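You operate a simulated robot arm through the tools that you are given. There is no shell and no other tool.

The job below is to be done with a simulated robot arm. You get a single attempt, and the scene is never put back.

JOB
Turn the sink's water off in the cupboard and check at the cold lever.
Fine: green lever fully down before you lift the cold lever, so nothing runs; shut the cold lever and the door again.

The check looks at the end state, three seconds after you hand in, the way a careful person would. Anything else that was tipped, shoved, dropped, spilled or broken makes it a failure.

ROBOT AND FRAMES
A 6-joint arm with a two-finger parallel gripper on a trunk, on a base that moves. Base frame: it is fixed to the floor where the robot stands at the start and does not move with it; the origin is under the middle of the robot, x ahead of it, y to its left, z up. Lengths are in cm, angles in degrees, forces in N, time in s.
With the tool pointing down near the work surface it reaches from about 44 to 94 cm from the robot's upright axis, wherever it stands. Its first joint turns from -115.0 to 115.0 degrees. Places, roughly: cold lever [280, -30, 100]; sink cupboard door [250, -60, 40]; stop valve lever [240, -40, 60]. Payload 3.43 kg.
The tool frame sits at the grasp point between the pads (the TCP): z along the fingers, y along the line on which they close. The tips reach 3.4 cm beyond it. The gripper opens to 12.8 cm. The fingers are 2.4 cm wide and 1.2 cm thick; the gripper's body (4.8 by 13 cm) begins 9.6 cm behind the TCP.
Orientation is told as [roll, pitch, yaw] about the base's x, y, z axes, in that order, counted from this pose: with the fingers straight down and closing along the base's y, the tool's x points along the base's -x, its y along +y and its z along -z.

CONTROLS
- The arm moves only by the tool send_rows. Its argument "plan" is a list of rows, each a list of 7 numbers: the shift along the tool's x, y, z in cm, then the turn, a rotation vector about the tool's x, y, z in degrees, then the gripper command, from -1 (shut) to 1 (fully open), values between in proportion. In form: [[tx, ty, tz, ax, ay, az, gripper], ...]. A call has 1 to 20 rows; each row shifts and turns the commanded pose from where the row before left it, along the tool's axes as they then stand. A row lasts 0.2 s, in which the tool goes at most 5 cm and 8.6 degrees; a call with a longer step from one row to the next is refused whole, and so is a gripper value outside its range. A pose out of reach is approached as far as the arm can. The call stops where the force on the tool passes 90 N (or 10 N more than at its start, if that is more) or the arm is blocked; 0.2 s more then pass. The fingers move at their own pace (about 10.8 cm/s each) and stop on an object; they squeeze with about 41 N. The grip force told is the motor's: it shows also when the fingers shut on nothing. Time passes only in rows, and 0.2 s behind the last, so rows that do not move let the fingers close. The reply holds the time, the measured pose of the TCP, the force on the tool along the base axes, the opening and the grip force, in the units named above and with some noise, with the torque about the TCP (base axes, N m) and any sound that the robot's microphone picked up, and new pictures: "show" is both (left out), scene, wrist or none.
- Cameras (640 x 400 px; columns grow to the right, rows downward): "scene" is now at [8.85, 16.72, 111.69]; the picture's right is [-0.31, -0.95, 0.00], its down [-0.48, 0.15, -0.87] and it looks along [0.82, -0.26, -0.50] (base axes); focal length 296 px, centre (320, 200). "wrist" rides on the gripper at [7.6, -1.1, -16] in the tool frame; the picture's right is [0.15, 0.99, 0.00], its down [-0.88, 0.13, -0.46] and it looks along [-0.45, 0.07, 0.89] (tool axes); focal length 234 px, centre (320, 200). There is no depth. A picture from a camera that has moved, and an enlarged one, comes with that camera's place and axes in the base frame and with its lens.
- move_column(by): moves the trunk up (or, below 0, down) by that many cm; the arm and the scene camera ride with it, the base frame stays. It gives what a move gives, with no picture.
- steer(legs): drives the robot by 1 to 6 legs, each [ahead, turn to the left] in cm and degrees, along the robot's own axes; the way and the turn of a leg run together, so that a leg with both is an arc; at most 150 cm and 180 degrees a leg. The arm and the cameras ride along, it lands a little off, and it stops where it bumps. It gives what a move gives, and a new picture of the scene camera.
- head_to(pan, tilt): turns the head with the scene camera to pan (to the left, within 103 degrees either way) and tilt (down, from -29 to 69), counted from straight ahead of the robot (the tilt from the chest, where the trunk bows). It gives what a move gives, and a new picture of the scene camera.
- enlarge(camera, box): a new picture of the part [left, top, right, bottom] of that camera's present view, enlarged. It takes no simulated time.
- close_job(): hands the job in; it is judged then, once.

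Places have to be worked out from the pictures, the camera data and where the tool is seen. Open the gripper and draw the arm clear of the work before you hand the job in, unless the task says otherwise.

The tools are called after ">>>" by a JSON object that holds its "name" and its "arguments". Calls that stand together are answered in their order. send_rows: Moves the arm, as the interface text tells. Its arguments: {"type":"object","properties":{"plan":{"type":"array"},"show":{"type":"string","enum":["both","scene","wrist","none"]}},"required":["plan"]} The other tools are called the same way: move_column (by) moves the trunk up or down; steer (legs) drives the base; head_to (pan, tilt) turns the head that bears the scene camera; enlarge (camera, box) takes an enlarged picture of a part of a camera's view; close_job () hands the job in.

At the start:

```text
time_s: 0.0
tool_pos: [47.17, -14.9, 80.0]
ee_rot: [0.0, 0.0, 0.0]
force: [0.3, -0.7, -0.1]
torque: [0.01, 0.03, -0.01]
grip_width: 12.79
finger_force: 0.1
trunk travel left (down, up): [-37.5, 41.5]
robot x, y, heading: [0.25, -0.43, -0.0]
head pan, tilt (commanded): [-17.8, 30.0]
```

scene: 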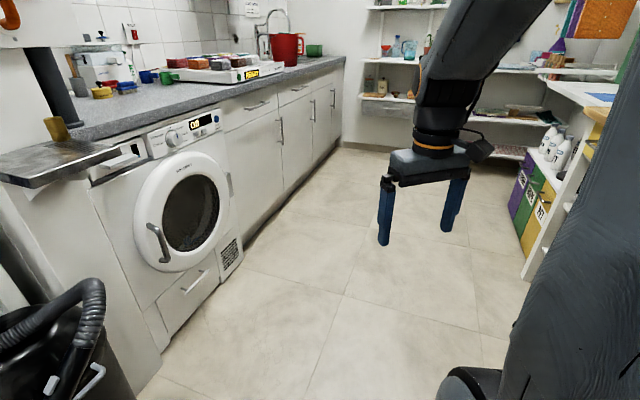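
wrist: 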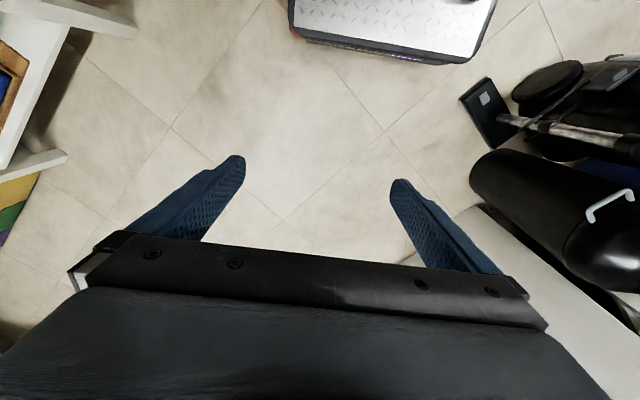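

I start by looking closer at the sink area; the faucet shows around px (275,20) and the cupboard fronts run obliquely away to the right.

>>> {"name": "enlarge", "arguments": {"camera": "scene", "box": [200, 0, 360, 100]}}

>>> {"name": "enlarge", "arguments": {"camera": "scene", "box": [200, 60, 360, 260]}}

>>> {"name": "head_to", "arguments": {"pan": -10, "tilt": 10}}

```text
4.00 times, centred on (280, 50) of scene
camera zoom: at [8.85, 16.72, 111.69], right [-0.31, -0.95, 0.0], down [-0.48, 0.15, -0.87], along [0.82, -0.26, -0.5], focal length 1184 px, centre (480, 800)
```

zoom: 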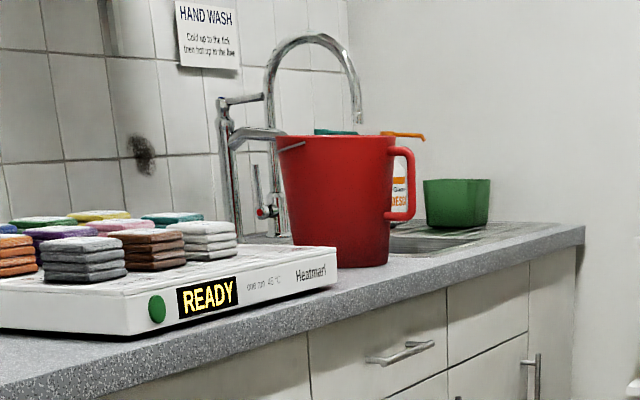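

```text
2.00 times, centred on (280, 160) of scene
camera zoom: at [8.85, 16.72, 111.69], right [-0.31, -0.95, 0.0], down [-0.48, 0.15, -0.87], along [0.82, -0.26, -0.5], focal length 592 px, centre (400, 280)
```

zoom: 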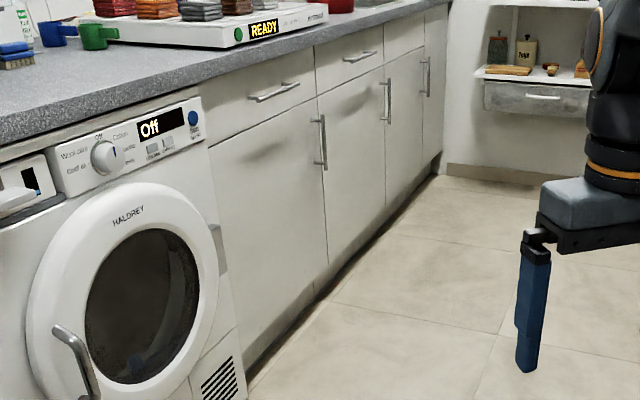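

```text
time_s: 0.8
tool_pos: [47.25, -14.81, 80.06]
ee_rot: [0.0, 0.0, 0.0]
force: [0.4, -0.2, 0.3]
torque: [0.01, -0.01, -0.01]
grip_width: 12.81
finger_force: 0.1
trunk travel left (down, up): [-37.5, 41.5]
robot x, y, heading: [0.0, 0.27, 0.0]
head pan, tilt (commanded): [-10.0, 10.0]
camera scene: at [9.39, 17.86, 114.91], right [-0.17, -0.98, 0.0], down [-0.17, 0.03, -0.98], along [0.97, -0.17, -0.17], focal length 296 px, centre (320, 200)
```

scene: 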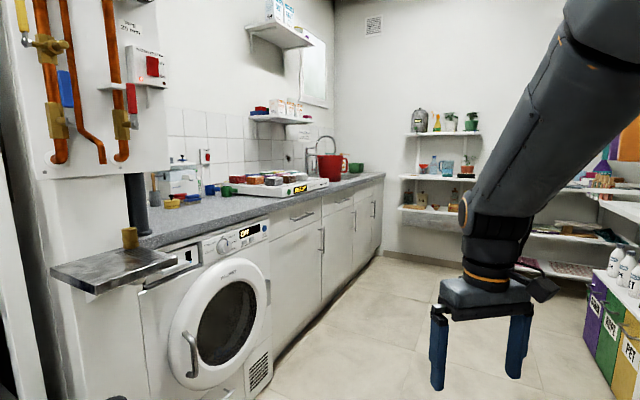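

The counter with three cupboard doors runs obliquely to the far right; I look around to map the free floor before driving.

>>> {"name": "head_to", "arguments": {"pan": -45, "tilt": 35}}

>>> {"name": "head_to", "arguments": {"pan": -18, "tilt": 18}}

>>> {"name": "enlarge", "arguments": {"camera": "scene", "box": [220, 100, 420, 300]}}

```text
time_s: 1.8
tool_pos: [47.27, -14.97, 79.97]
ee_rot: [0.0, 0.0, 0.1]
force: [-1.0, 0.2, -0.6]
torque: [0.03, -0.01, 0.0]
grip_width: 12.81
finger_force: 0.0
trunk travel left (down, up): [-37.5, 41.5]
robot x, y, heading: [-0.19, 0.52, 0.1]
head pan, tilt (commanded): [-45.0, 35.0]
camera scene: at [6.47, 13.26, 110.91], right [-0.71, -0.71, 0.0], down [-0.41, 0.4, -0.82], along [0.58, -0.58, -0.57], focal length 296 px, centre (320, 200)
```

scene: 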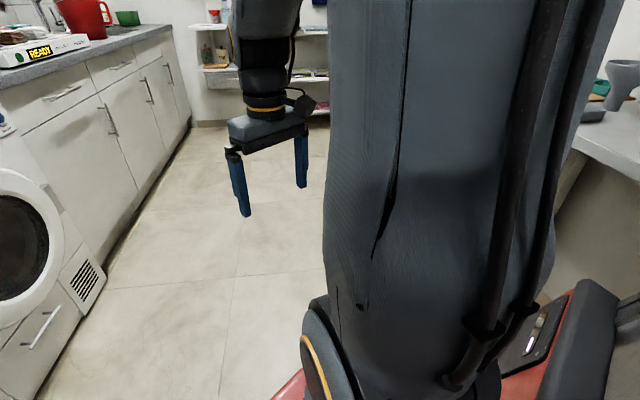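

```text
time_s: 2.8
tool_pos: [47.29, -15.05, 79.95]
ee_rot: [0.0, 0.0, 0.0]
force: [0.8, 0.5, -0.2]
torque: [-0.03, 0.03, 0.01]
grip_width: 12.82
finger_force: 0.1
trunk travel left (down, up): [-37.5, 41.5]
robot x, y, heading: [-0.51, 0.03, 0.2]
head pan, tilt (commanded): [-18.0, 18.0]
camera scene: at [9.11, 16.59, 113.61], right [-0.31, -0.95, 0.0], down [-0.29, 0.1, -0.95], along [0.9, -0.29, -0.31], focal length 296 px, centre (320, 200)
```

scene: 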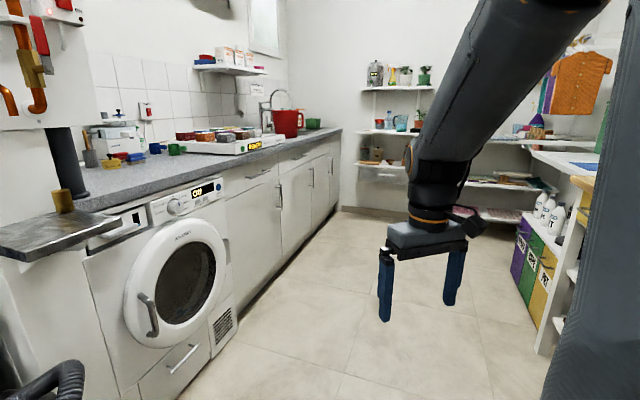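

```text
2.00 times, centred on (320, 200) of scene
camera zoom: at [9.11, 16.59, 113.61], right [-0.31, -0.95, 0.0], down [-0.29, 0.1, -0.95], along [0.9, -0.29, -0.31], focal length 592 px, centre (320, 200)
```

zoom: 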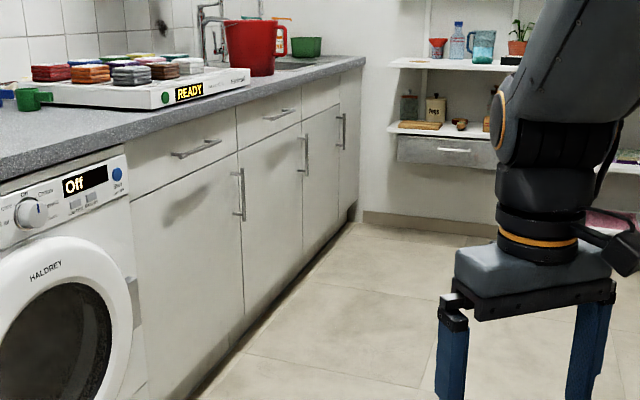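

The aisle (~140 cm wide) between counter and the crate shelf looks free; the third door (handle about [270,-79,57]) appears to be the sink cupboard. I drive part of the way in and look again.

>>> {"name": "steer", "arguments": {"legs": [[0, -29], [125, 0]]}}

>>> {"name": "head_to", "arguments": {"pan": 15, "tilt": 20}}

```text
time_s: 10.5
tool_pos: [142.42, -97.29, 79.94]
ee_rot: [-0.1, 0.0, -29.3]
force: [-0.6, 0.4, -0.2]
torque: [-0.04, -0.03, -0.06]
grip_width: 12.81
finger_force: 0.0
trunk travel left (down, up): [-37.5, 41.5]
robot x, y, heading: [108.84, -60.92, -29.4]
head pan, tilt (commanded): [-18.0, 18.0]
camera scene: at [124.67, -51.11, 113.61], right [-0.73, -0.68, 0.0], down [-0.21, 0.23, -0.95], along [0.65, -0.7, -0.31], focal length 296 px, centre (320, 200)
```

scene: 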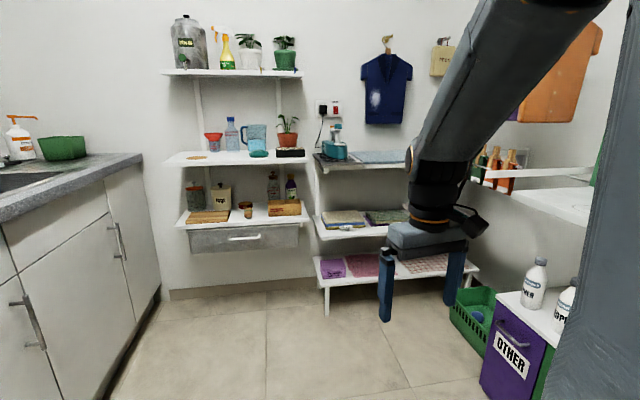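

```text
time_s: 11.5
tool_pos: [142.58, -97.14, 80.02]
ee_rot: [0.0, 0.0, -29.3]
force: [0.6, -0.2, -0.9]
torque: [0.0, 0.04, 0.0]
grip_width: 12.8
finger_force: 0.0
trunk travel left (down, up): [-37.5, 41.5]
robot x, y, heading: [108.66, -60.92, -29.3]
head pan, tilt (commanded): [15.0, 20.0]
camera scene: at [127.36, -46.56, 113.29], right [-0.25, -0.97, 0.0], down [-0.33, 0.08, -0.94], along [0.91, -0.23, -0.34], focal length 296 px, centre (320, 200)
```

scene: 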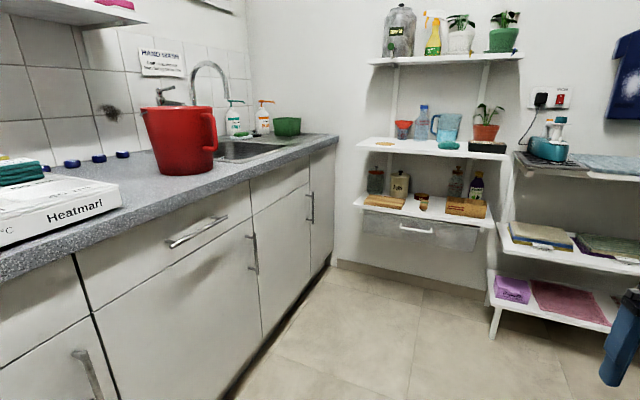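

I can now see the mug, the faucet behind it, and doors two and three. I enlarge the faucet region and the doors.

>>> {"name": "enlarge", "arguments": {"camera": "scene", "box": [120, 30, 320, 180]}}

>>> {"name": "enlarge", "arguments": {"camera": "scene", "box": [80, 130, 360, 400]}}

```text
2.67 times, centred on (220, 105) of scene
camera zoom: at [127.36, -46.56, 113.29], right [-0.25, -0.97, 0.0], down [-0.33, 0.08, -0.94], along [0.91, -0.23, -0.34], focal length 789 px, centre (587, 453)
```

zoom: 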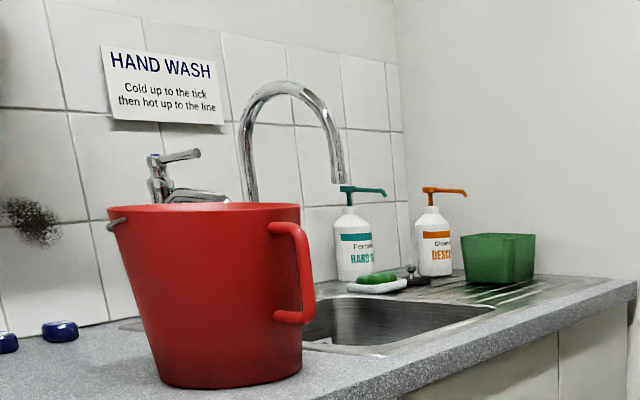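

```text
1.48 times, centred on (220, 265) of scene
camera zoom: at [127.36, -46.56, 113.29], right [-0.25, -0.97, 0.0], down [-0.33, 0.08, -0.94], along [0.91, -0.23, -0.34], focal length 438 px, centre (468, 104)
```

zoom: 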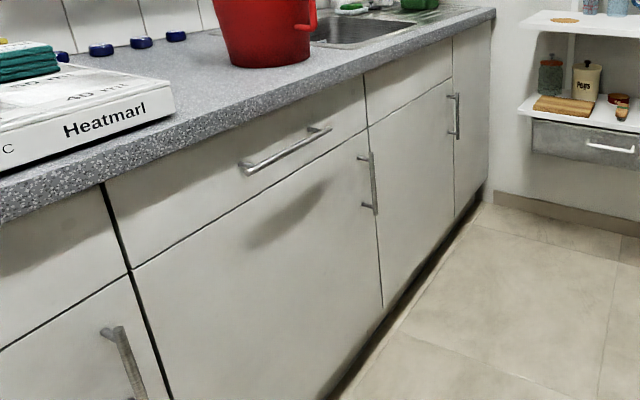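

The end-wall shelves come close to where I must stand, so before driving in I check the size of my own base with the head tilted down.

>>> {"name": "head_to", "arguments": {"pan": 10, "tilt": 69}}

>>> {"name": "head_to", "arguments": {"pan": 100, "tilt": 60}}

>>> {"name": "head_to", "arguments": {"pan": -100, "tilt": 50}}

```text
time_s: 12.7
tool_pos: [142.62, -97.31, 80.02]
ee_rot: [0.0, 0.0, -29.3]
force: [-0.2, 0.0, 0.3]
torque: [-0.02, 0.0, -0.01]
grip_width: 12.8
finger_force: 0.0
trunk travel left (down, up): [-37.5, 41.5]
robot x, y, heading: [108.66, -61.4, -29.0]
head pan, tilt (commanded): [10.0, 68.8]
camera scene: at [123.63, -46.11, 106.54], right [-0.33, -0.94, 0.0], down [-0.88, 0.31, -0.36], along [0.34, -0.12, -0.93], focal length 296 px, centre (320, 200)
```

scene: 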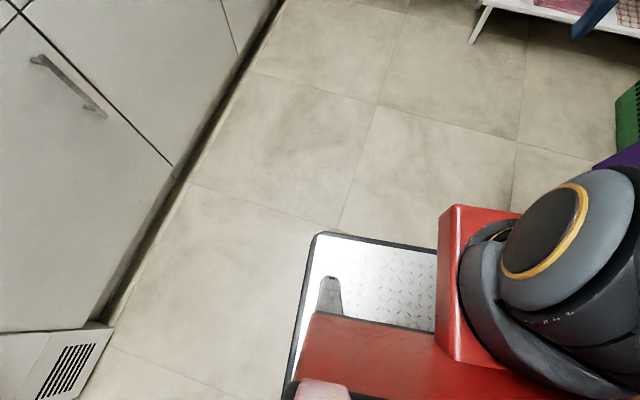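

```text
time_s: 14.3
tool_pos: [142.4, -97.22, 80.04]
ee_rot: [0.0, -0.1, -29.2]
force: [0.5, -0.5, -0.1]
torque: [-0.01, -0.03, -0.02]
grip_width: 12.79
finger_force: 0.2
trunk travel left (down, up): [-37.5, 41.5]
robot x, y, heading: [108.61, -61.11, -29.4]
head pan, tilt (commanded): [100.0, 60.0]
camera scene: at [120.55, -37.97, 107.47], right [0.94, -0.33, 0.0], down [-0.29, -0.82, -0.5], along [0.17, 0.47, -0.87], focal length 296 px, centre (320, 200)
```

scene: 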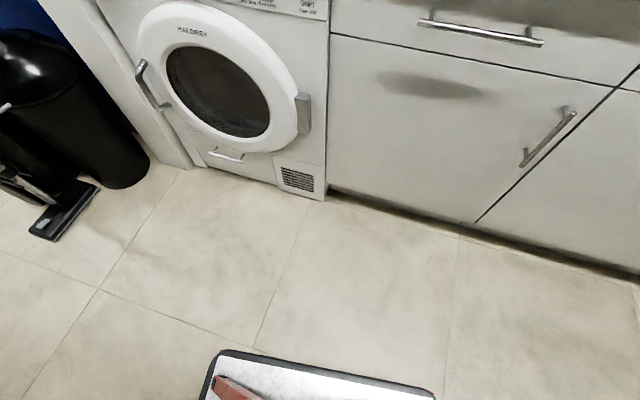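

```text
time_s: 17.2
tool_pos: [142.42, -97.35, 80.02]
ee_rot: [-0.1, 0.0, -29.3]
force: [-0.7, 0.1, 1.0]
torque: [-0.06, 0.01, 0.0]
grip_width: 12.78
finger_force: 0.1
trunk travel left (down, up): [-37.5, 41.5]
robot x, y, heading: [108.15, -61.23, -29.6]
head pan, tilt (commanded): [-100.0, 50.0]
camera scene: at [113.47, -50.22, 108.73], right [-0.77, 0.63, 0.0], down [0.48, 0.59, -0.64], along [-0.41, -0.5, -0.77], focal length 296 px, centre (320, 200)
```

scene: 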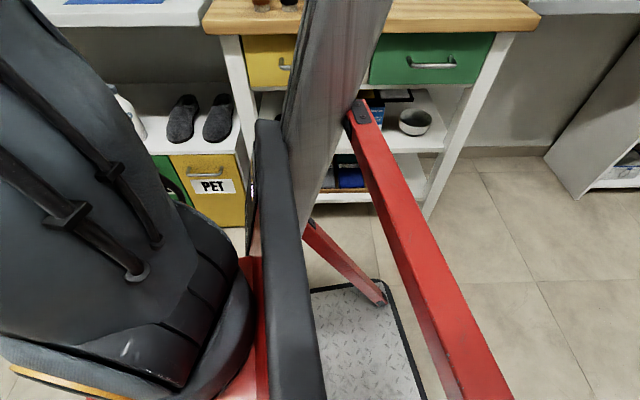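

My platform is about ±30 × ±26 cm and the arm reaches out ~50 cm; I drive along the aisle to a spot about 60 cm short of the end-wall shelves, staying ~85 cm off the cupboard fronts.

>>> {"name": "steer", "arguments": {"legs": [[0, -8], [82, 0]]}}

>>> {"name": "head_to", "arguments": {"pan": 60, "tilt": 25}}

```text
time_s: 22.2
tool_pos: [202.78, -149.89, 79.92]
ee_rot: [0.0, 0.0, -36.4]
force: [0.5, 0.6, -0.2]
torque: [-0.01, -0.01, -0.02]
grip_width: 12.82
finger_force: 0.0
trunk travel left (down, up): [-37.5, 41.5]
robot x, y, heading: [173.63, -109.99, -36.4]
head pan, tilt (commanded): [-100.0, 50.0]
camera scene: at [179.84, -99.59, 108.73], right [-0.69, 0.72, 0.0], down [0.55, 0.53, -0.64], along [-0.47, -0.44, -0.77], focal length 296 px, centre (320, 200)
```

scene: 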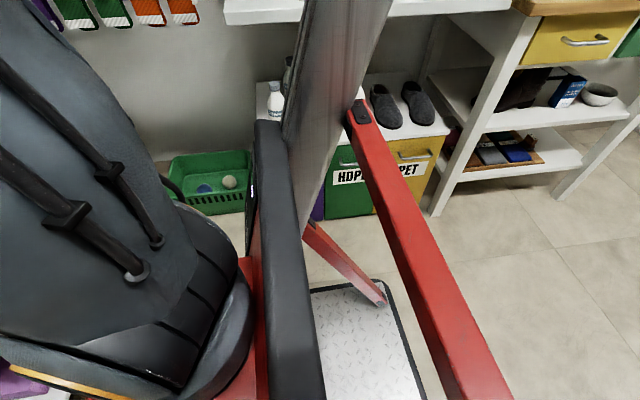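

```text
time_s: 24.6
tool_pos: [202.72, -149.92, 79.97]
ee_rot: [0.0, 0.0, -36.4]
force: [-0.5, 0.2, 0.4]
torque: [0.01, 0.02, -0.01]
grip_width: 12.78
finger_force: 0.0
trunk travel left (down, up): [-37.5, 41.5]
robot x, y, heading: [173.22, -110.07, -36.5]
head pan, tilt (commanded): [60.0, 25.0]
camera scene: at [193.86, -90.6, 112.48], right [0.4, -0.92, 0.0], down [-0.39, -0.17, -0.91], along [0.83, 0.36, -0.42], focal length 296 px, centre (320, 200)
```

scene: 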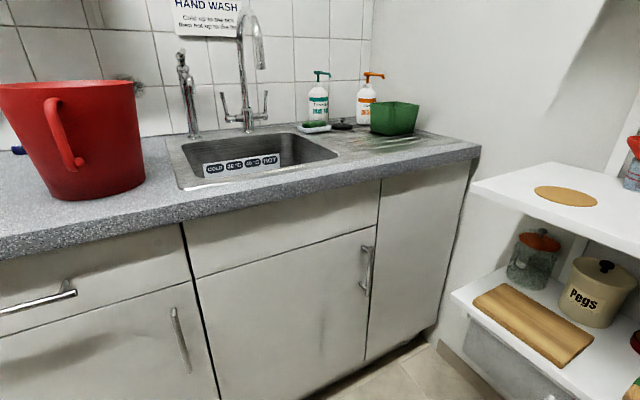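

Now I have a clear view of the tap and the sink cupboard door (handle on its right). I enlarge the tap and the door.

>>> {"name": "enlarge", "arguments": {"camera": "scene", "box": [150, 0, 350, 190]}}

>>> {"name": "enlarge", "arguments": {"camera": "scene", "box": [160, 60, 300, 150]}}

>>> {"name": "enlarge", "arguments": {"camera": "scene", "box": [160, 170, 480, 400]}}

```text
2.11 times, centred on (250, 95) of scene
camera zoom: at [193.86, -90.6, 112.48], right [0.4, -0.92, 0.0], down [-0.39, -0.17, -0.91], along [0.83, 0.36, -0.42], focal length 623 px, centre (467, 421)
```

zoom: 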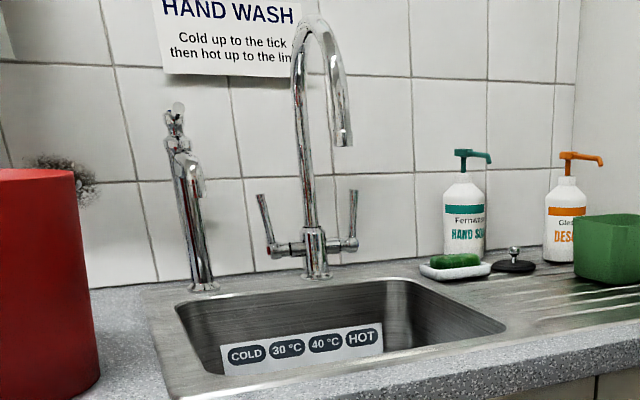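

```text
4.44 times, centred on (230, 105) of scene
camera zoom: at [193.86, -90.6, 112.48], right [0.4, -0.92, 0.0], down [-0.39, -0.17, -0.91], along [0.83, 0.36, -0.42], focal length 1315 px, centre (720, 622)
```

zoom: 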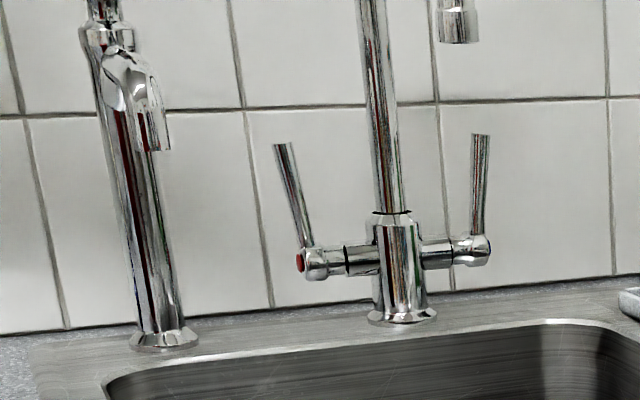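

```text
1.74 times, centred on (320, 285) of scene
camera zoom: at [193.86, -90.6, 112.48], right [0.4, -0.92, 0.0], down [-0.39, -0.17, -0.91], along [0.83, 0.36, -0.42], focal length 514 px, centre (320, 52)
```

zoom: 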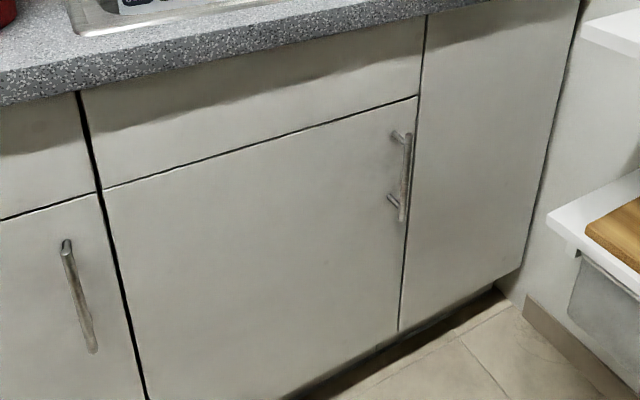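

The cupboard front runs at about -39° and the handle is near [262,-76.4,58.5], with the hinge on the left near [229,-46]; I shift to the right by two short moves and end facing the door about 85 cm off.

>>> {"name": "steer", "arguments": {"legs": [[0, 52.2], [20, 0], [0, 70], [-20, 0], [0, -35]]}}

>>> {"name": "head_to", "arguments": {"pan": -10, "tilt": 30}}

```text
time_s: 32.9
tool_pos: [208.45, -76.44, 79.98]
ee_rot: [-0.1, -0.1, 87.2]
force: [0.1, -1.3, -0.3]
torque: [0.0, 0.0, -0.02]
grip_width: 12.81
finger_force: 0.0
trunk travel left (down, up): [-37.5, 41.5]
robot x, y, heading: [191.31, -122.68, 87.4]
head pan, tilt (commanded): [60.0, 25.0]
stopped in leg 4: the robot was blocked; the commanded pose is now the measured one
camera scene: at [164.08, -116.75, 112.48], right [0.54, 0.84, 0.0], down [0.36, -0.23, -0.91], along [-0.76, 0.49, -0.42], focal length 296 px, centre (320, 200)
```

scene: 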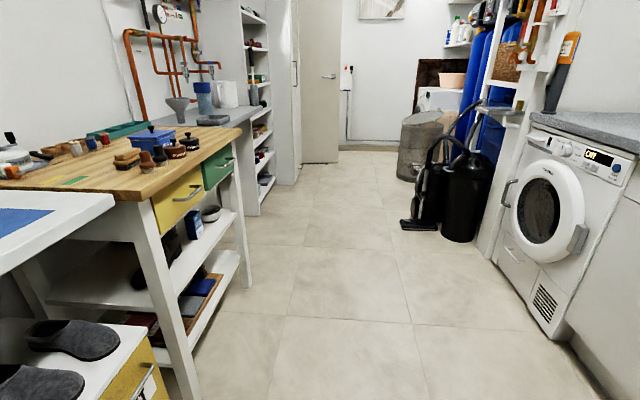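

```text
time_s: 34.3
tool_pos: [208.58, -76.52, 80.01]
ee_rot: [0.0, -0.1, 87.2]
force: [0.3, -0.2, -0.5]
torque: [0.0, 0.03, 0.0]
grip_width: 12.81
finger_force: 0.0
trunk travel left (down, up): [-37.5, 41.5]
robot x, y, heading: [191.56, -123.25, 87.1]
head pan, tilt (commanded): [-10.0, 30.0]
camera scene: at [173.83, -112.92, 111.68], right [0.98, -0.22, 0.0], down [-0.11, -0.49, -0.87], along [0.19, 0.84, -0.5], focal length 296 px, centre (320, 200)
```

scene: 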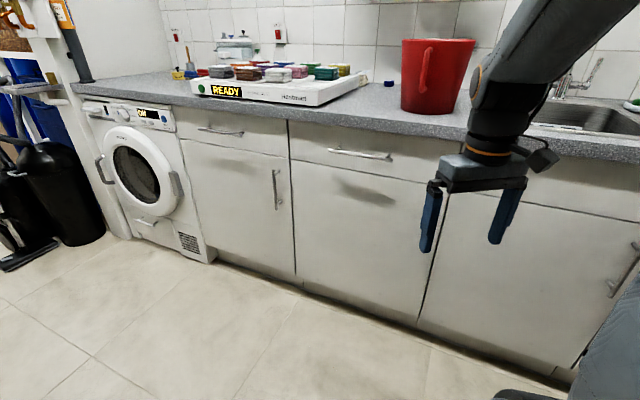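

The reverse leg bumped at its very end (rear-right corner near the shelf leg), essentially at the target. I move forward 5 cm first, then turn to face the door.

>>> {"name": "steer", "arguments": {"legs": [[5, 0], [0, -36.4]]}}

>>> {"name": "head_to", "arguments": {"pan": -90, "tilt": 35}}

>>> {"name": "head_to", "arguments": {"pan": -5, "tilt": 35}}

```text
time_s: 36.9
tool_pos: [233.04, -90.98, 80.03]
ee_rot: [0.0, -0.1, 50.4]
force: [0.0, 0.3, 0.3]
torque: [0.0, -0.04, -0.03]
grip_width: 12.78
finger_force: 0.1
trunk travel left (down, up): [-37.5, 41.5]
robot x, y, heading: [191.43, -117.98, 50.6]
head pan, tilt (commanded): [-10.0, 30.0]
camera scene: at [183.5, -99.43, 111.68], right [0.65, -0.76, 0.0], down [-0.38, -0.32, -0.87], along [0.66, 0.56, -0.5], focal length 296 px, centre (320, 200)
```

scene: 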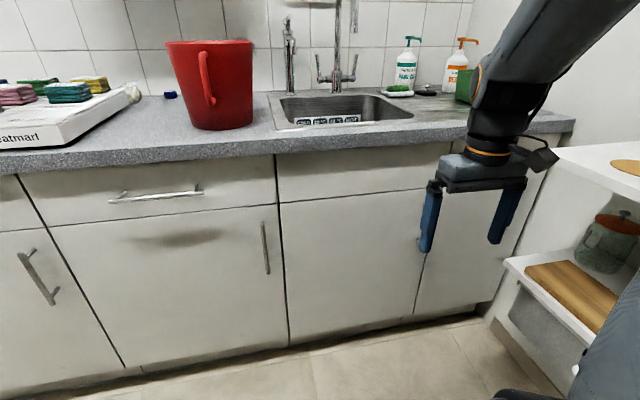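

```text
time_s: 38.5
tool_pos: [233.09, -90.96, 79.97]
ee_rot: [0.0, -0.1, 50.4]
force: [-0.6, 0.1, 0.1]
torque: [-0.04, -0.04, -0.02]
grip_width: 12.79
finger_force: 0.1
trunk travel left (down, up): [-37.5, 41.5]
robot x, y, heading: [191.48, -117.79, 50.4]
head pan, tilt (commanded): [-90.0, 35.0]
camera scene: at [183.4, -110.9, 110.9], right [-0.64, -0.77, 0.0], down [-0.44, 0.36, -0.82], along [0.63, -0.52, -0.57], focal length 296 px, centre (320, 200)
```

scene: 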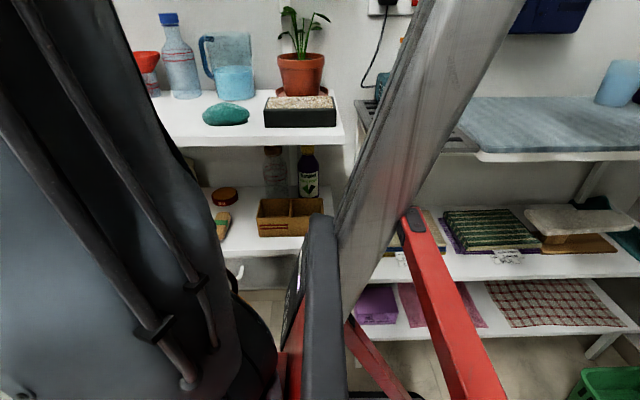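

```text
time_s: 40.1
tool_pos: [233.07, -90.94, 80.02]
ee_rot: [0.0, 0.0, 50.3]
force: [0.4, 0.4, -0.1]
torque: [0.01, 0.02, 0.02]
grip_width: 12.82
finger_force: 0.1
trunk travel left (down, up): [-37.5, 41.5]
robot x, y, heading: [191.59, -117.9, 50.4]
head pan, tilt (commanded): [-5.0, 35.0]
camera scene: at [182.8, -99.02, 110.9], right [0.71, -0.7, 0.0], down [-0.4, -0.41, -0.82], along [0.58, 0.58, -0.57], focal length 296 px, centre (320, 200)
```

scene: 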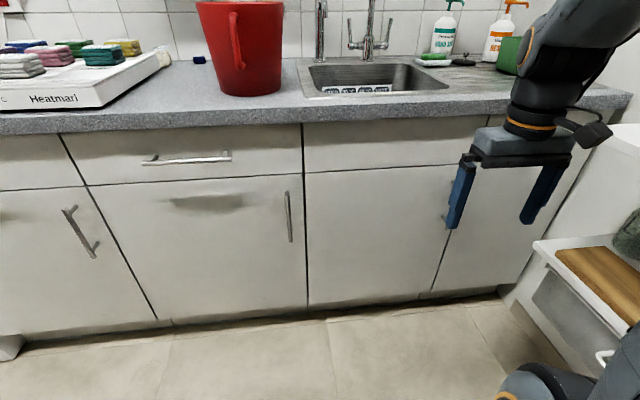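

The view confirms the handle near [262,-77,58]; I'm facing the door squarely. I lower the trunk 20 cm so the arm works at handle height, and zoom on the handle.

>>> {"name": "move_column", "arguments": {"by": -20}}

>>> {"name": "enlarge", "arguments": {"camera": "scene", "box": [400, 100, 560, 300]}}

```text
time_s: 42.2
tool_pos: [233.09, -91.03, 60.08]
ee_rot: [-0.1, 0.0, 50.5]
force: [0.0, -0.8, -0.5]
torque: [-0.04, -0.01, 0.0]
grip_width: 12.79
finger_force: 0.0
trunk travel left (down, up): [-17.5, 61.5]
robot x, y, heading: [191.43, -118.03, 50.4]
head pan, tilt (commanded): [-5.0, 35.0]
```

```text
2.00 times, centred on (480, 200) of scene
camera zoom: at [186.34, -94.73, 90.9], right [0.71, -0.7, 0.0], down [-0.4, -0.41, -0.82], along [0.57, 0.58, -0.57], focal length 592 px, centre (0, 200)
```

zoom: 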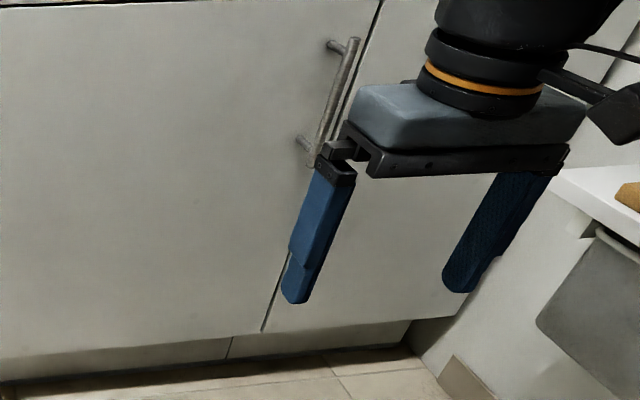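

Handle bar spans z≈50–67 at about [262,-76.3]. I now pitch the tool forward to horizontal while moving ahead and to the right to a pre-grasp spot in front of it.

>>> {"name": "send_rows", "arguments": {"plan": [[-2.0, -1.18, 0, 0, -8.18, 0, 0], [-1.98, -1.18, 0.28, 0, -8.18, 0, 0], [-1.92, -1.18, 0.56, 0, -8.18, 0, 0], [-1.82, -1.18, 0.83, 0, -8.18, 0, 0], [-1.68, -1.18, 1.08, 0, -8.18, 0, 0], [-1.51, -1.18, 1.31, 0, -8.18, 0, 0], [-1.31, -1.18, 1.51, 0, -8.18, 0, 0], [-1.08, -1.18, 1.68, 0, -8.18, 0, 0], [-0.83, -1.18, 1.82, 0, -8.18, 0, 0], [-0.56, -1.18, 1.92, 0, -8.18, 0, 0], [-0.28, -1.18, 1.98, 0, -8.2, 0, 0], [0, 0, 0, 0, 0, 0, 0]]}}

```text
time_s: 44.8
tool_pos: [257.2, -82.26, 60.08]
ee_rot: [-148.5, -89.8, -161.1]
force: [0.1, 0.0, -0.1]
torque: [0.02, -0.01, 0.01]
grip_width: 6.38
finger_force: 0.1
trunk travel left (down, up): [-17.5, 61.5]
robot x, y, heading: [191.82, -117.84, 50.4]
head pan, tilt (commanded): [-5.0, 35.0]
camera scene: at [186.34, -94.74, 90.9], right [0.71, -0.7, 0.0], down [-0.4, -0.41, -0.82], along [0.57, 0.58, -0.57], focal length 296 px, centre (320, 200)
camera wrist: at [247.9, -95.49, 52.53], right [-0.76, 0.63, -0.15], down [-0.39, -0.27, 0.88], along [0.51, 0.73, 0.45], focal length 234 px, centre (320, 200)
```

scene: 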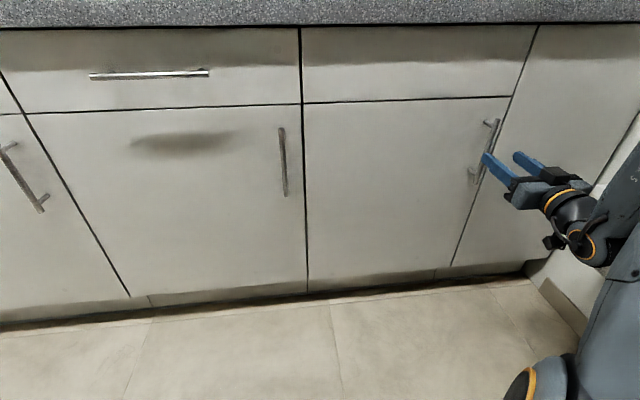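
wrist: 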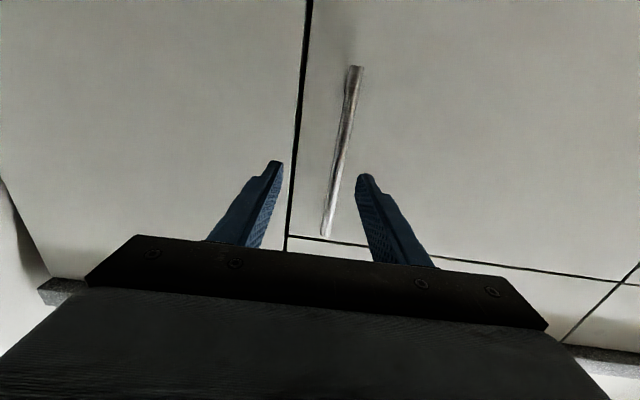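

The tool is horizontal in front of the handle. The wrist view puts the bar ~2 cm further left of tool centre and about 5 cm ahead, so I shift left and advance until the fingers straddle it.

>>> {"name": "send_rows", "arguments": {"plan": [[0, 1.9, 0, 0, 0, 0, 0], [0, 0, 1.5, 0, 0, 0, 0], [0, 0, 1.2, 0, 0, 0, 0], [0, 0, 0, 0, 0, 0, 0]]}}

```text
time_s: 45.8
tool_pos: [257.53, -79.05, 60.11]
ee_rot: [-133.8, -90.0, -175.8]
force: [-0.3, -0.8, 0.0]
torque: [-0.02, 0.01, 0.02]
grip_width: 6.4
finger_force: 0.1
trunk travel left (down, up): [-17.5, 61.5]
robot x, y, heading: [191.42, -117.85, 50.8]
head pan, tilt (commanded): [-5.0, 35.0]
camera scene: at [186.34, -94.73, 90.9], right [0.71, -0.7, 0.0], down [-0.4, -0.41, -0.82], along [0.57, 0.58, -0.57], focal length 296 px, centre (320, 200)
camera wrist: at [248.2, -92.18, 52.6], right [-0.76, 0.63, -0.15], down [-0.39, -0.27, 0.88], along [0.52, 0.73, 0.45], focal length 234 px, centre (320, 200)
```

scene: 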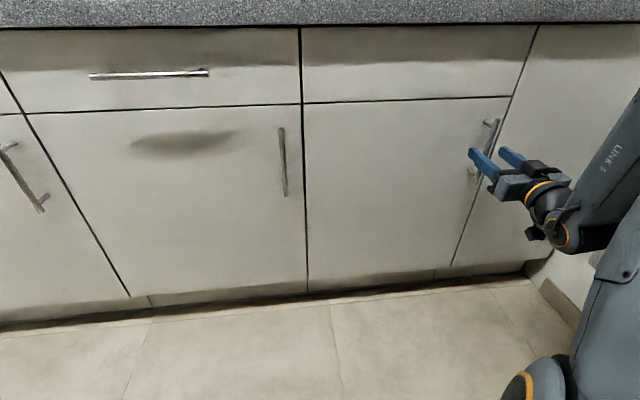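
wrist: 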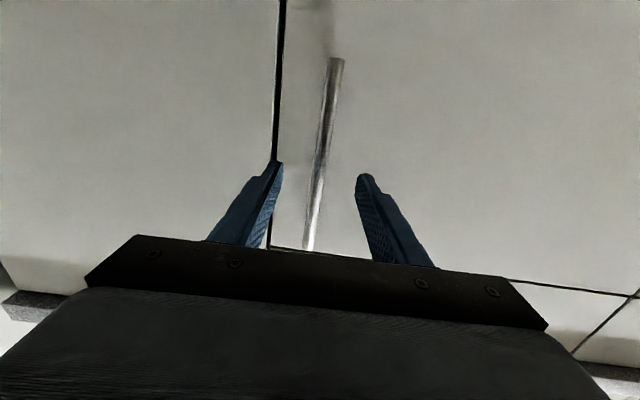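

The bar is centred between the fingers laterally; I zoom in to judge how deep the fingertips are relative to it.

>>> {"name": "enlarge", "arguments": {"camera": "scene", "box": [430, 90, 590, 250]}}

>>> {"name": "enlarge", "arguments": {"camera": "wrist", "box": [200, 40, 440, 280]}}

```text
2.50 times, centred on (510, 170) of scene
camera zoom: at [186.34, -94.73, 90.9], right [0.71, -0.7, 0.0], down [-0.4, -0.41, -0.82], along [0.57, 0.58, -0.57], focal length 740 px, centre (-155, 275)
```

zoom: 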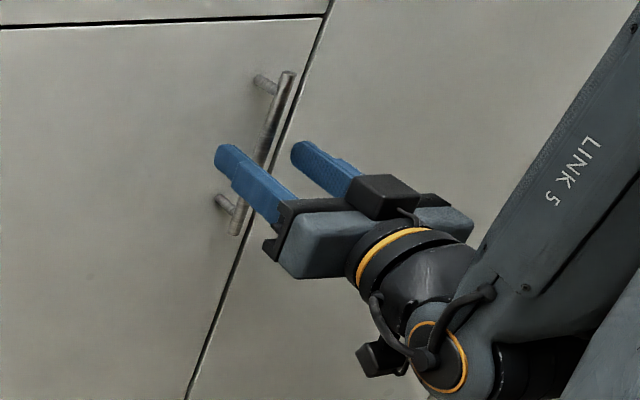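

```text
1.67 times, centred on (320, 160) of wrist
camera zoom: at [248.2, -92.18, 52.6], right [-0.76, 0.63, -0.15], down [-0.39, -0.27, 0.88], along [0.52, 0.73, 0.45], focal length 390 px, centre (320, 267)
```

zoom: 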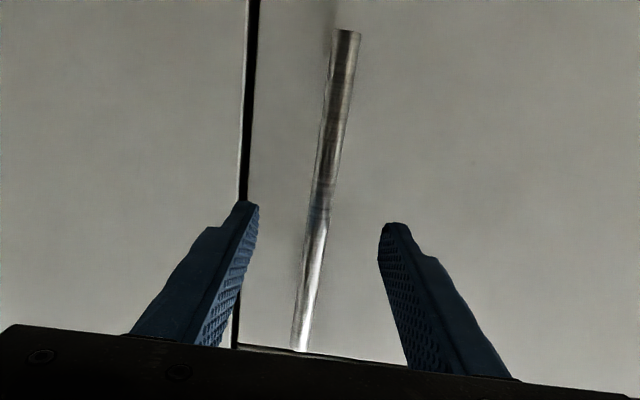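

The bar lies ~2.8 cm ahead of the TCP, so the tips only just pass it; I advance another 1.2 cm and close on the bar.

>>> {"name": "send_rows", "arguments": {"plan": [[0, -0.1, 0.6, 0, 0, 0, 0], [0, 0, 0.6, 0, 0, 0, 0], [0, 0, 0, 0, 0, 0, -1], [0, 0, 0, 0, 0, 0, -1], [0, 0, 0, 0, 0, 0, -1], [0, 0, 0, 0, 0, 0, -1]]}}

```text
time_s: 47.2
tool_pos: [258.28, -78.07, 60.12]
ee_rot: [-177.4, -90.0, -132.2]
force: [6.3, -5.0, -0.3]
torque: [0.5, 0.74, -0.14]
grip_width: 1.16
finger_force: 44.9
trunk travel left (down, up): [-17.5, 61.5]
robot x, y, heading: [191.26, -117.75, 50.3]
head pan, tilt (commanded): [-5.0, 35.0]
camera scene: at [186.37, -94.74, 90.9], right [0.71, -0.7, 0.0], down [-0.4, -0.41, -0.82], along [0.57, 0.58, -0.57], focal length 296 px, centre (320, 200)
camera wrist: at [249.03, -91.38, 52.61], right [-0.76, 0.63, -0.15], down [-0.39, -0.27, 0.88], along [0.52, 0.73, 0.45], focal length 234 px, centre (320, 200)
```

scene: 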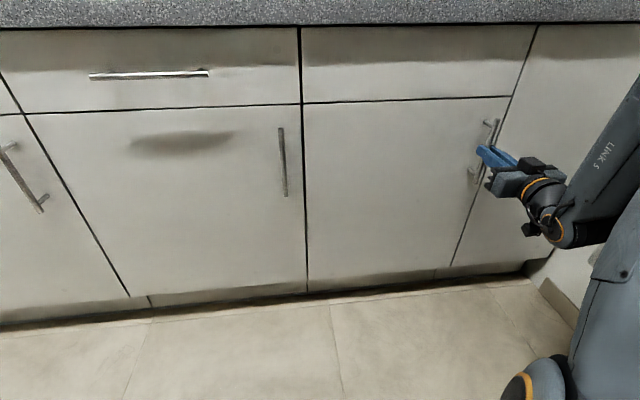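
wrist: 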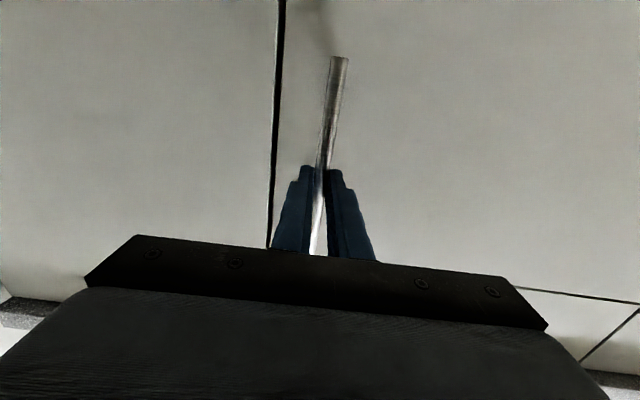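

The bar is gripped (1.16 cm wide). I now pull the door along its hinge arc, turning the tool with it, first a small 10° test.

>>> {"name": "send_rows", "arguments": {"plan": [[0, 0.1, -1.1, 1.5, 0, 0, -1], [0, 0.38, -2.2, 3.0, 0, 0, -1], [0, 0.63, -3.68, 5.0, 0, 0, -1], [0, 0, 0, 0, 0, 0, -1]]}}

```text
time_s: 48.2
tool_pos: [253.67, -82.23, 61.96]
ee_rot: [47.0, -88.7, -4.9]
force: [-32.9, 41.5, -37.1]
torque: [-1.45, -0.13, 1.03]
grip_width: 1.22
finger_force: 44.9
out of reach, approached as far as the arm can: row 2, 3
trunk travel left (down, up): [-17.5, 61.5]
robot x, y, heading: [191.66, -118.26, 51.0]
head pan, tilt (commanded): [-5.0, 35.0]
camera scene: at [186.2, -94.62, 90.85], right [0.72, -0.7, 0.0], down [-0.4, -0.41, -0.82], along [0.57, 0.59, -0.57], focal length 296 px, centre (320, 200)
camera wrist: at [242.45, -93.9, 54.76], right [-0.67, 0.73, -0.13], down [-0.4, -0.21, 0.89], along [0.63, 0.65, 0.44], focal length 234 px, centre (320, 200)
```

scene: 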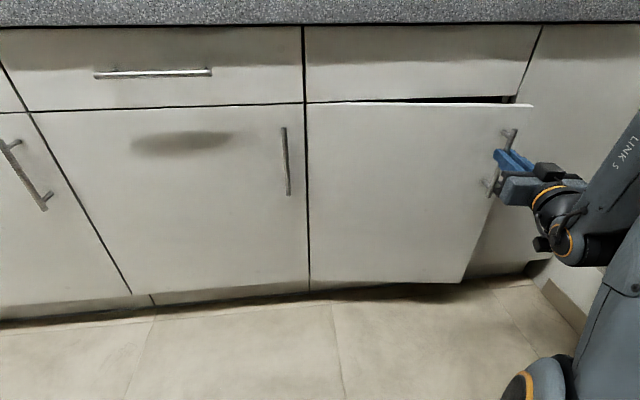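
wrist: 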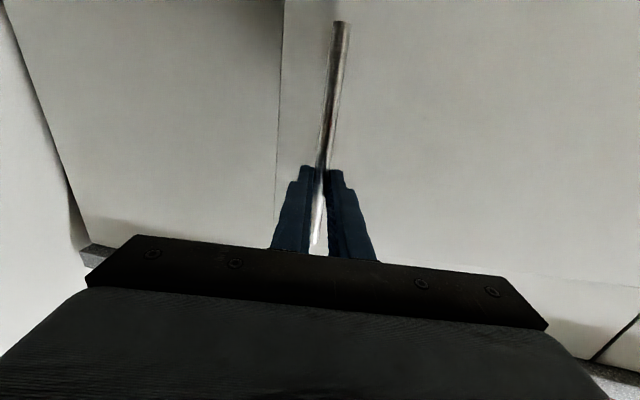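

The arm reached its inner limit (door now ~8° ajar, strain ~50 N). I ease the strain, open the fingers, then back the base straight away to gain room.

>>> {"name": "send_rows", "arguments": {"plan": [[0, -0.15, 1.0, -1.5, 0, 0, -1], [0, -0.15, 1.0, -1.5, 0, 0, -1], [0, 0, 0, 0, 0, 0, -1], [0, 0, 0, 0, 0, 0, 0], [0, 0, 0, 0, 0, 0, 0], [0, 0, 0, 0, 0, 0, 0]]}}

```text
time_s: 49.6
tool_pos: [255.88, -81.77, 62.58]
ee_rot: [-151.3, -89.9, -164.8]
force: [0.6, 0.3, 0.6]
torque: [-0.01, -0.02, 0.01]
grip_width: 6.41
finger_force: 0.0
trunk travel left (down, up): [-17.5, 61.5]
robot x, y, heading: [191.51, -117.9, 50.6]
head pan, tilt (commanded): [-5.0, 35.0]
camera scene: at [186.33, -94.71, 90.9], right [0.71, -0.7, 0.0], down [-0.4, -0.41, -0.82], along [0.58, 0.58, -0.57], focal length 296 px, centre (320, 200)
camera wrist: at [245.27, -93.78, 54.92], right [-0.69, 0.71, -0.15], down [-0.42, -0.22, 0.88], along [0.59, 0.67, 0.45], focal length 234 px, centre (320, 200)
```

scene: 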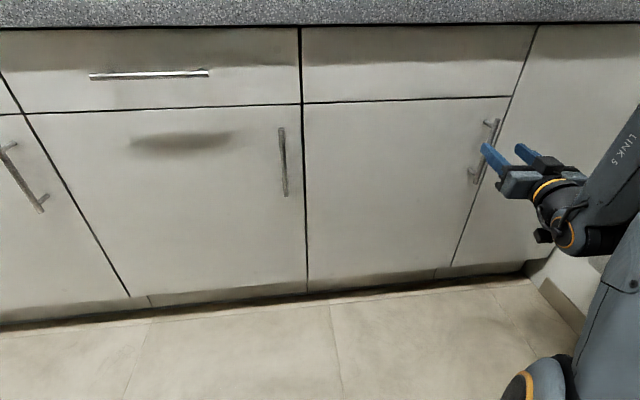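
wrist: 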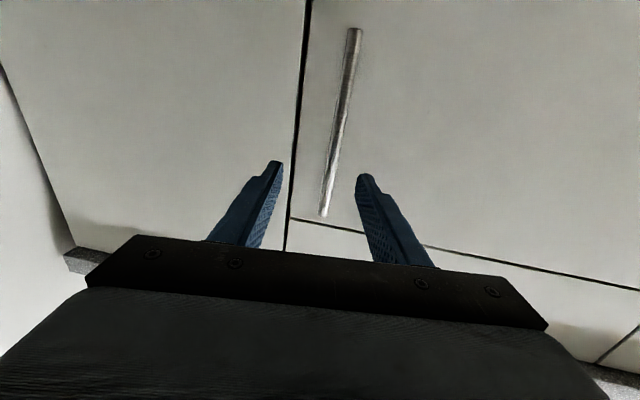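

The door fell shut again when released (a catch or the strain). I back the base 17 cm straight away and will regrip with more working room.

>>> {"name": "steer", "arguments": {"legs": [[-17, 0]]}}

```text
time_s: 51.1
tool_pos: [245.29, -94.8, 62.31]
ee_rot: [-138.3, -89.9, -177.9]
force: [-0.8, 0.4, 0.7]
torque: [0.01, -0.03, -0.01]
grip_width: 6.38
finger_force: 0.0
trunk travel left (down, up): [-17.5, 61.5]
robot x, y, heading: [180.97, -130.5, 50.0]
head pan, tilt (commanded): [-5.0, 35.0]
camera scene: at [175.75, -107.6, 90.9], right [0.71, -0.7, 0.0], down [-0.4, -0.41, -0.82], along [0.58, 0.58, -0.57], focal length 296 px, centre (320, 200)
```

scene: 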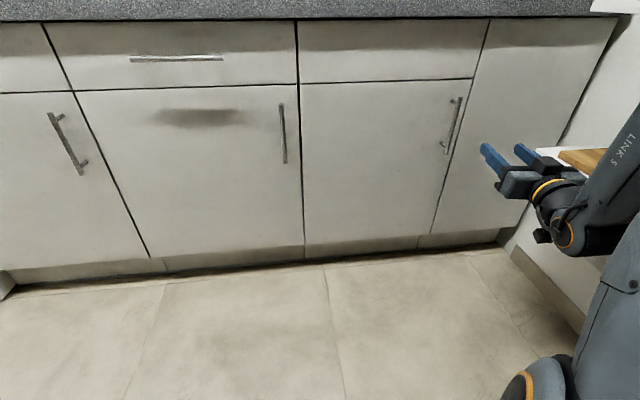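

The base is now ~96 cm off the front. I straighten the tool, drop to mid-handle height and advance most of the way, then check with the wrist camera.

>>> {"name": "send_rows", "arguments": {"plan": [[0, 0, 0, -6, 0, 0, 0], [1.4, 0.3, 4, 0, 0, 0, 0], [1.4, 0.3, 4, 0, 0, 0, 0], [0, 0, 4, 0, 0, 0, 0], [0, 0, 3.5, 0, 0, 0, 0], [0, 0, 0, 0, 0, 0, 0]]}}

```text
time_s: 52.5
tool_pos: [254.78, -82.49, 59.54]
ee_rot: [-136.6, -90.0, -173.6]
force: [-0.4, -0.3, 0.8]
torque: [0.03, -0.01, 0.01]
grip_width: 6.41
finger_force: 0.1
trunk travel left (down, up): [-17.5, 61.5]
robot x, y, heading: [180.88, -130.49, 50.3]
head pan, tilt (commanded): [-5.0, 35.0]
camera scene: at [175.75, -107.6, 90.9], right [0.71, -0.7, 0.0], down [-0.4, -0.41, -0.82], along [0.58, 0.58, -0.57], focal length 296 px, centre (320, 200)
camera wrist: at [245.45, -95.53, 51.97], right [-0.76, 0.64, -0.15], down [-0.39, -0.26, 0.88], along [0.52, 0.72, 0.45], focal length 234 px, centre (320, 200)
```

scene: 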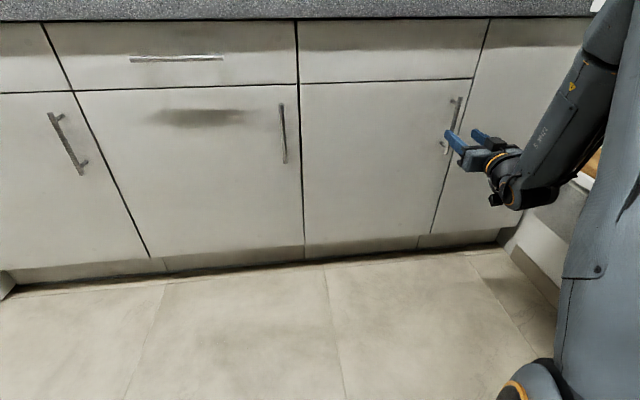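
wrist: 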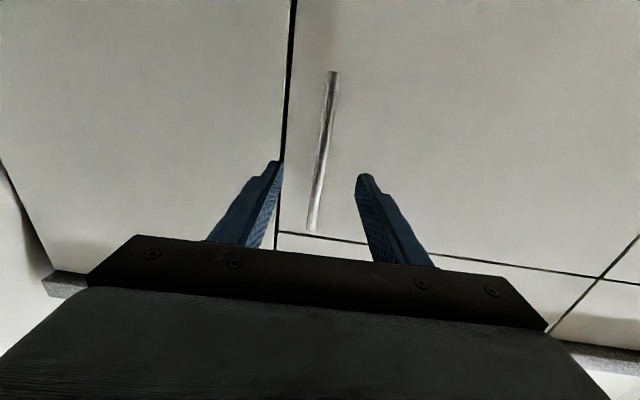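

Bar is centred between the fingers; I advance 5.5 cm and close on it.

>>> {"name": "send_rows", "arguments": {"plan": [[0, 0, 3, 0, 0, 0, 0], [0, 0, 2.5, 0, 0, 0, 0], [0, 0, 0, 0, 0, 0, 0], [0, 0, 0, 0, 0, 0, -1], [0, 0, 0, 0, 0, 0, -1], [0, 0, 0, 0, 0, 0, -1], [0, 0, 0, 0, 0, 0, -1]], "show": "wrist"}}

```text
time_s: 54.1
tool_pos: [258.39, -78.28, 59.53]
ee_rot: [-156.4, -90.0, -153.7]
force: [-4.5, 4.4, 0.7]
torque: [0.79, 0.76, 0.13]
grip_width: 1.17
finger_force: 45.2
trunk travel left (down, up): [-17.5, 61.5]
robot x, y, heading: [180.74, -130.58, 50.4]
head pan, tilt (commanded): [-5.0, 35.0]
camera wrist: at [248.96, -91.29, 52.12], right [-0.76, 0.64, -0.15], down [-0.39, -0.27, 0.88], along [0.52, 0.72, 0.45], focal length 234 px, centre (320, 200)
```

wrist: 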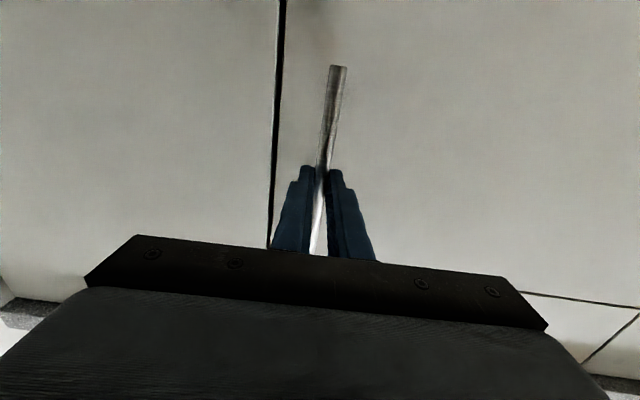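

Gripped again. I pull along the arc 20° and watch force and reach.

>>> {"name": "send_rows", "arguments": {"plan": [[0, 0.25, -1.48, 2.0, 0, 0, -1], [0, 0.36, -2.21, 3.0, 0, 0, -1], [0, 0.6, -3.69, 5.0, 0, 0, -1], [0, 0.6, -3.69, 5.0, 0, 0, -1], [0, 0.6, -3.69, 5.0, 0, 0, -1], [0, 0, 0, 0, 0, 0, -1]]}}

```text
time_s: 55.1
tool_pos: [250.89, -84.09, 60.69]
ee_rot: [45.9, -87.7, -6.3]
force: [-7.7, 10.2, -5.6]
torque: [-1.2, -0.47, 0.34]
grip_width: 1.22
finger_force: 45.1
out of reach, approached as far as the arm can: row 3, 4, 5
trunk travel left (down, up): [-17.5, 61.5]
robot x, y, heading: [180.89, -130.65, 51.1]
head pan, tilt (commanded): [-5.0, 35.0]
stopped in row 5: the force on the tool passed its limit at 96 N (the readings are from after the stop); the commanded pose is now the measured one
camera scene: at [175.4, -107.62, 90.91], right [0.72, -0.69, 0.0], down [-0.4, -0.41, -0.82], along [0.57, 0.59, -0.57], focal length 296 px, centre (320, 200)
camera wrist: at [239.03, -95.36, 53.54], right [-0.64, 0.76, -0.12], down [-0.4, -0.19, 0.9], along [0.66, 0.62, 0.43], focal length 234 px, centre (320, 200)
```

scene: 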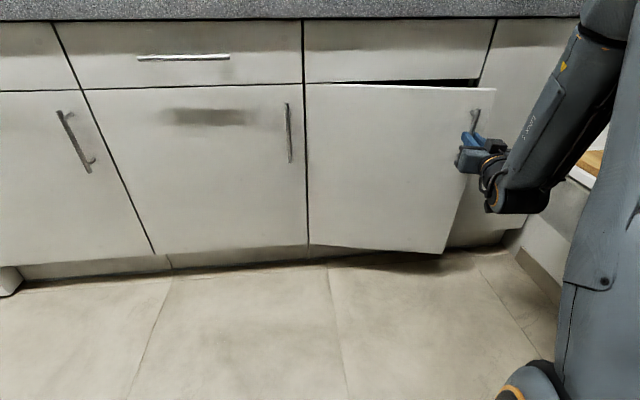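
wrist: 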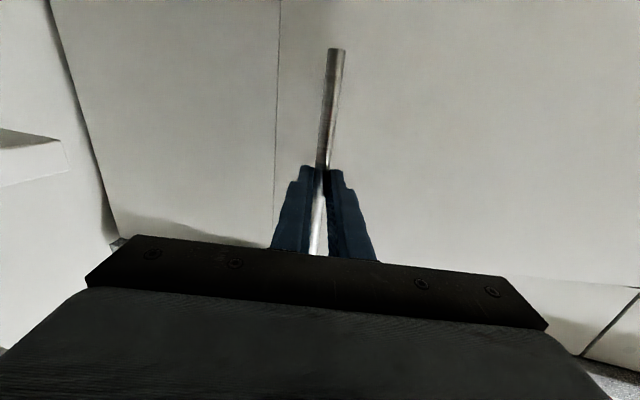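

The limit this time is the wrist's yaw to the right, not distance. The round bar can pivot between the pads, so I turn the tool back a little and pull by pure translation along the arc.

>>> {"name": "send_rows", "arguments": {"plan": [[0, 0, 0, -4, 0, 0, -1], [0, 0.43, -1.82, 0, 0, 0, -1], [0, 0.43, -1.82, 0, 0, 0, -1], [0, 0.59, -1.77, 0, 0, 0, -1], [0, 0.59, -1.77, 0, 0, 0, -1], [0, 0.75, -1.7, 0, 0, 0, -1], [0, 0.75, -1.7, 0, 0, 0, -1], [0, 0, 0, 0, 0, 0, -1]]}}

```text
time_s: 56.9
tool_pos: [241.47, -89.25, 61.46]
ee_rot: [51.9, -86.9, -8.3]
force: [3.7, -11.6, -37.8]
torque: [-1.39, -0.11, -0.27]
grip_width: 1.27
finger_force: 45.1
out of reach, approached as far as the arm can: row 7
trunk travel left (down, up): [-17.5, 61.5]
robot x, y, heading: [180.75, -130.74, 51.1]
head pan, tilt (commanded): [-5.0, 35.0]
camera scene: at [175.55, -107.6, 90.89], right [0.72, -0.7, 0.0], down [-0.4, -0.41, -0.82], along [0.57, 0.59, -0.57], focal length 296 px, centre (320, 200)
camera wrist: at [230.31, -101.1, 54.51], right [-0.69, 0.72, -0.1], down [-0.37, -0.23, 0.9], along [0.62, 0.66, 0.42], focal length 234 px, centre (320, 200)
```

scene: 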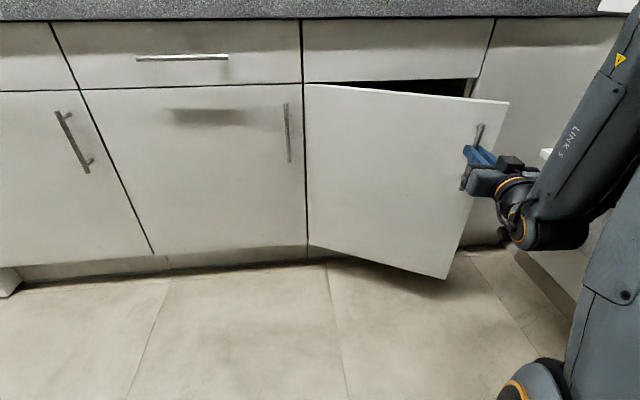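
wrist: 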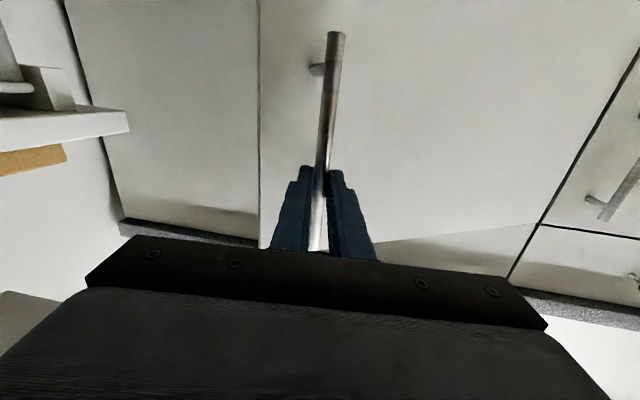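

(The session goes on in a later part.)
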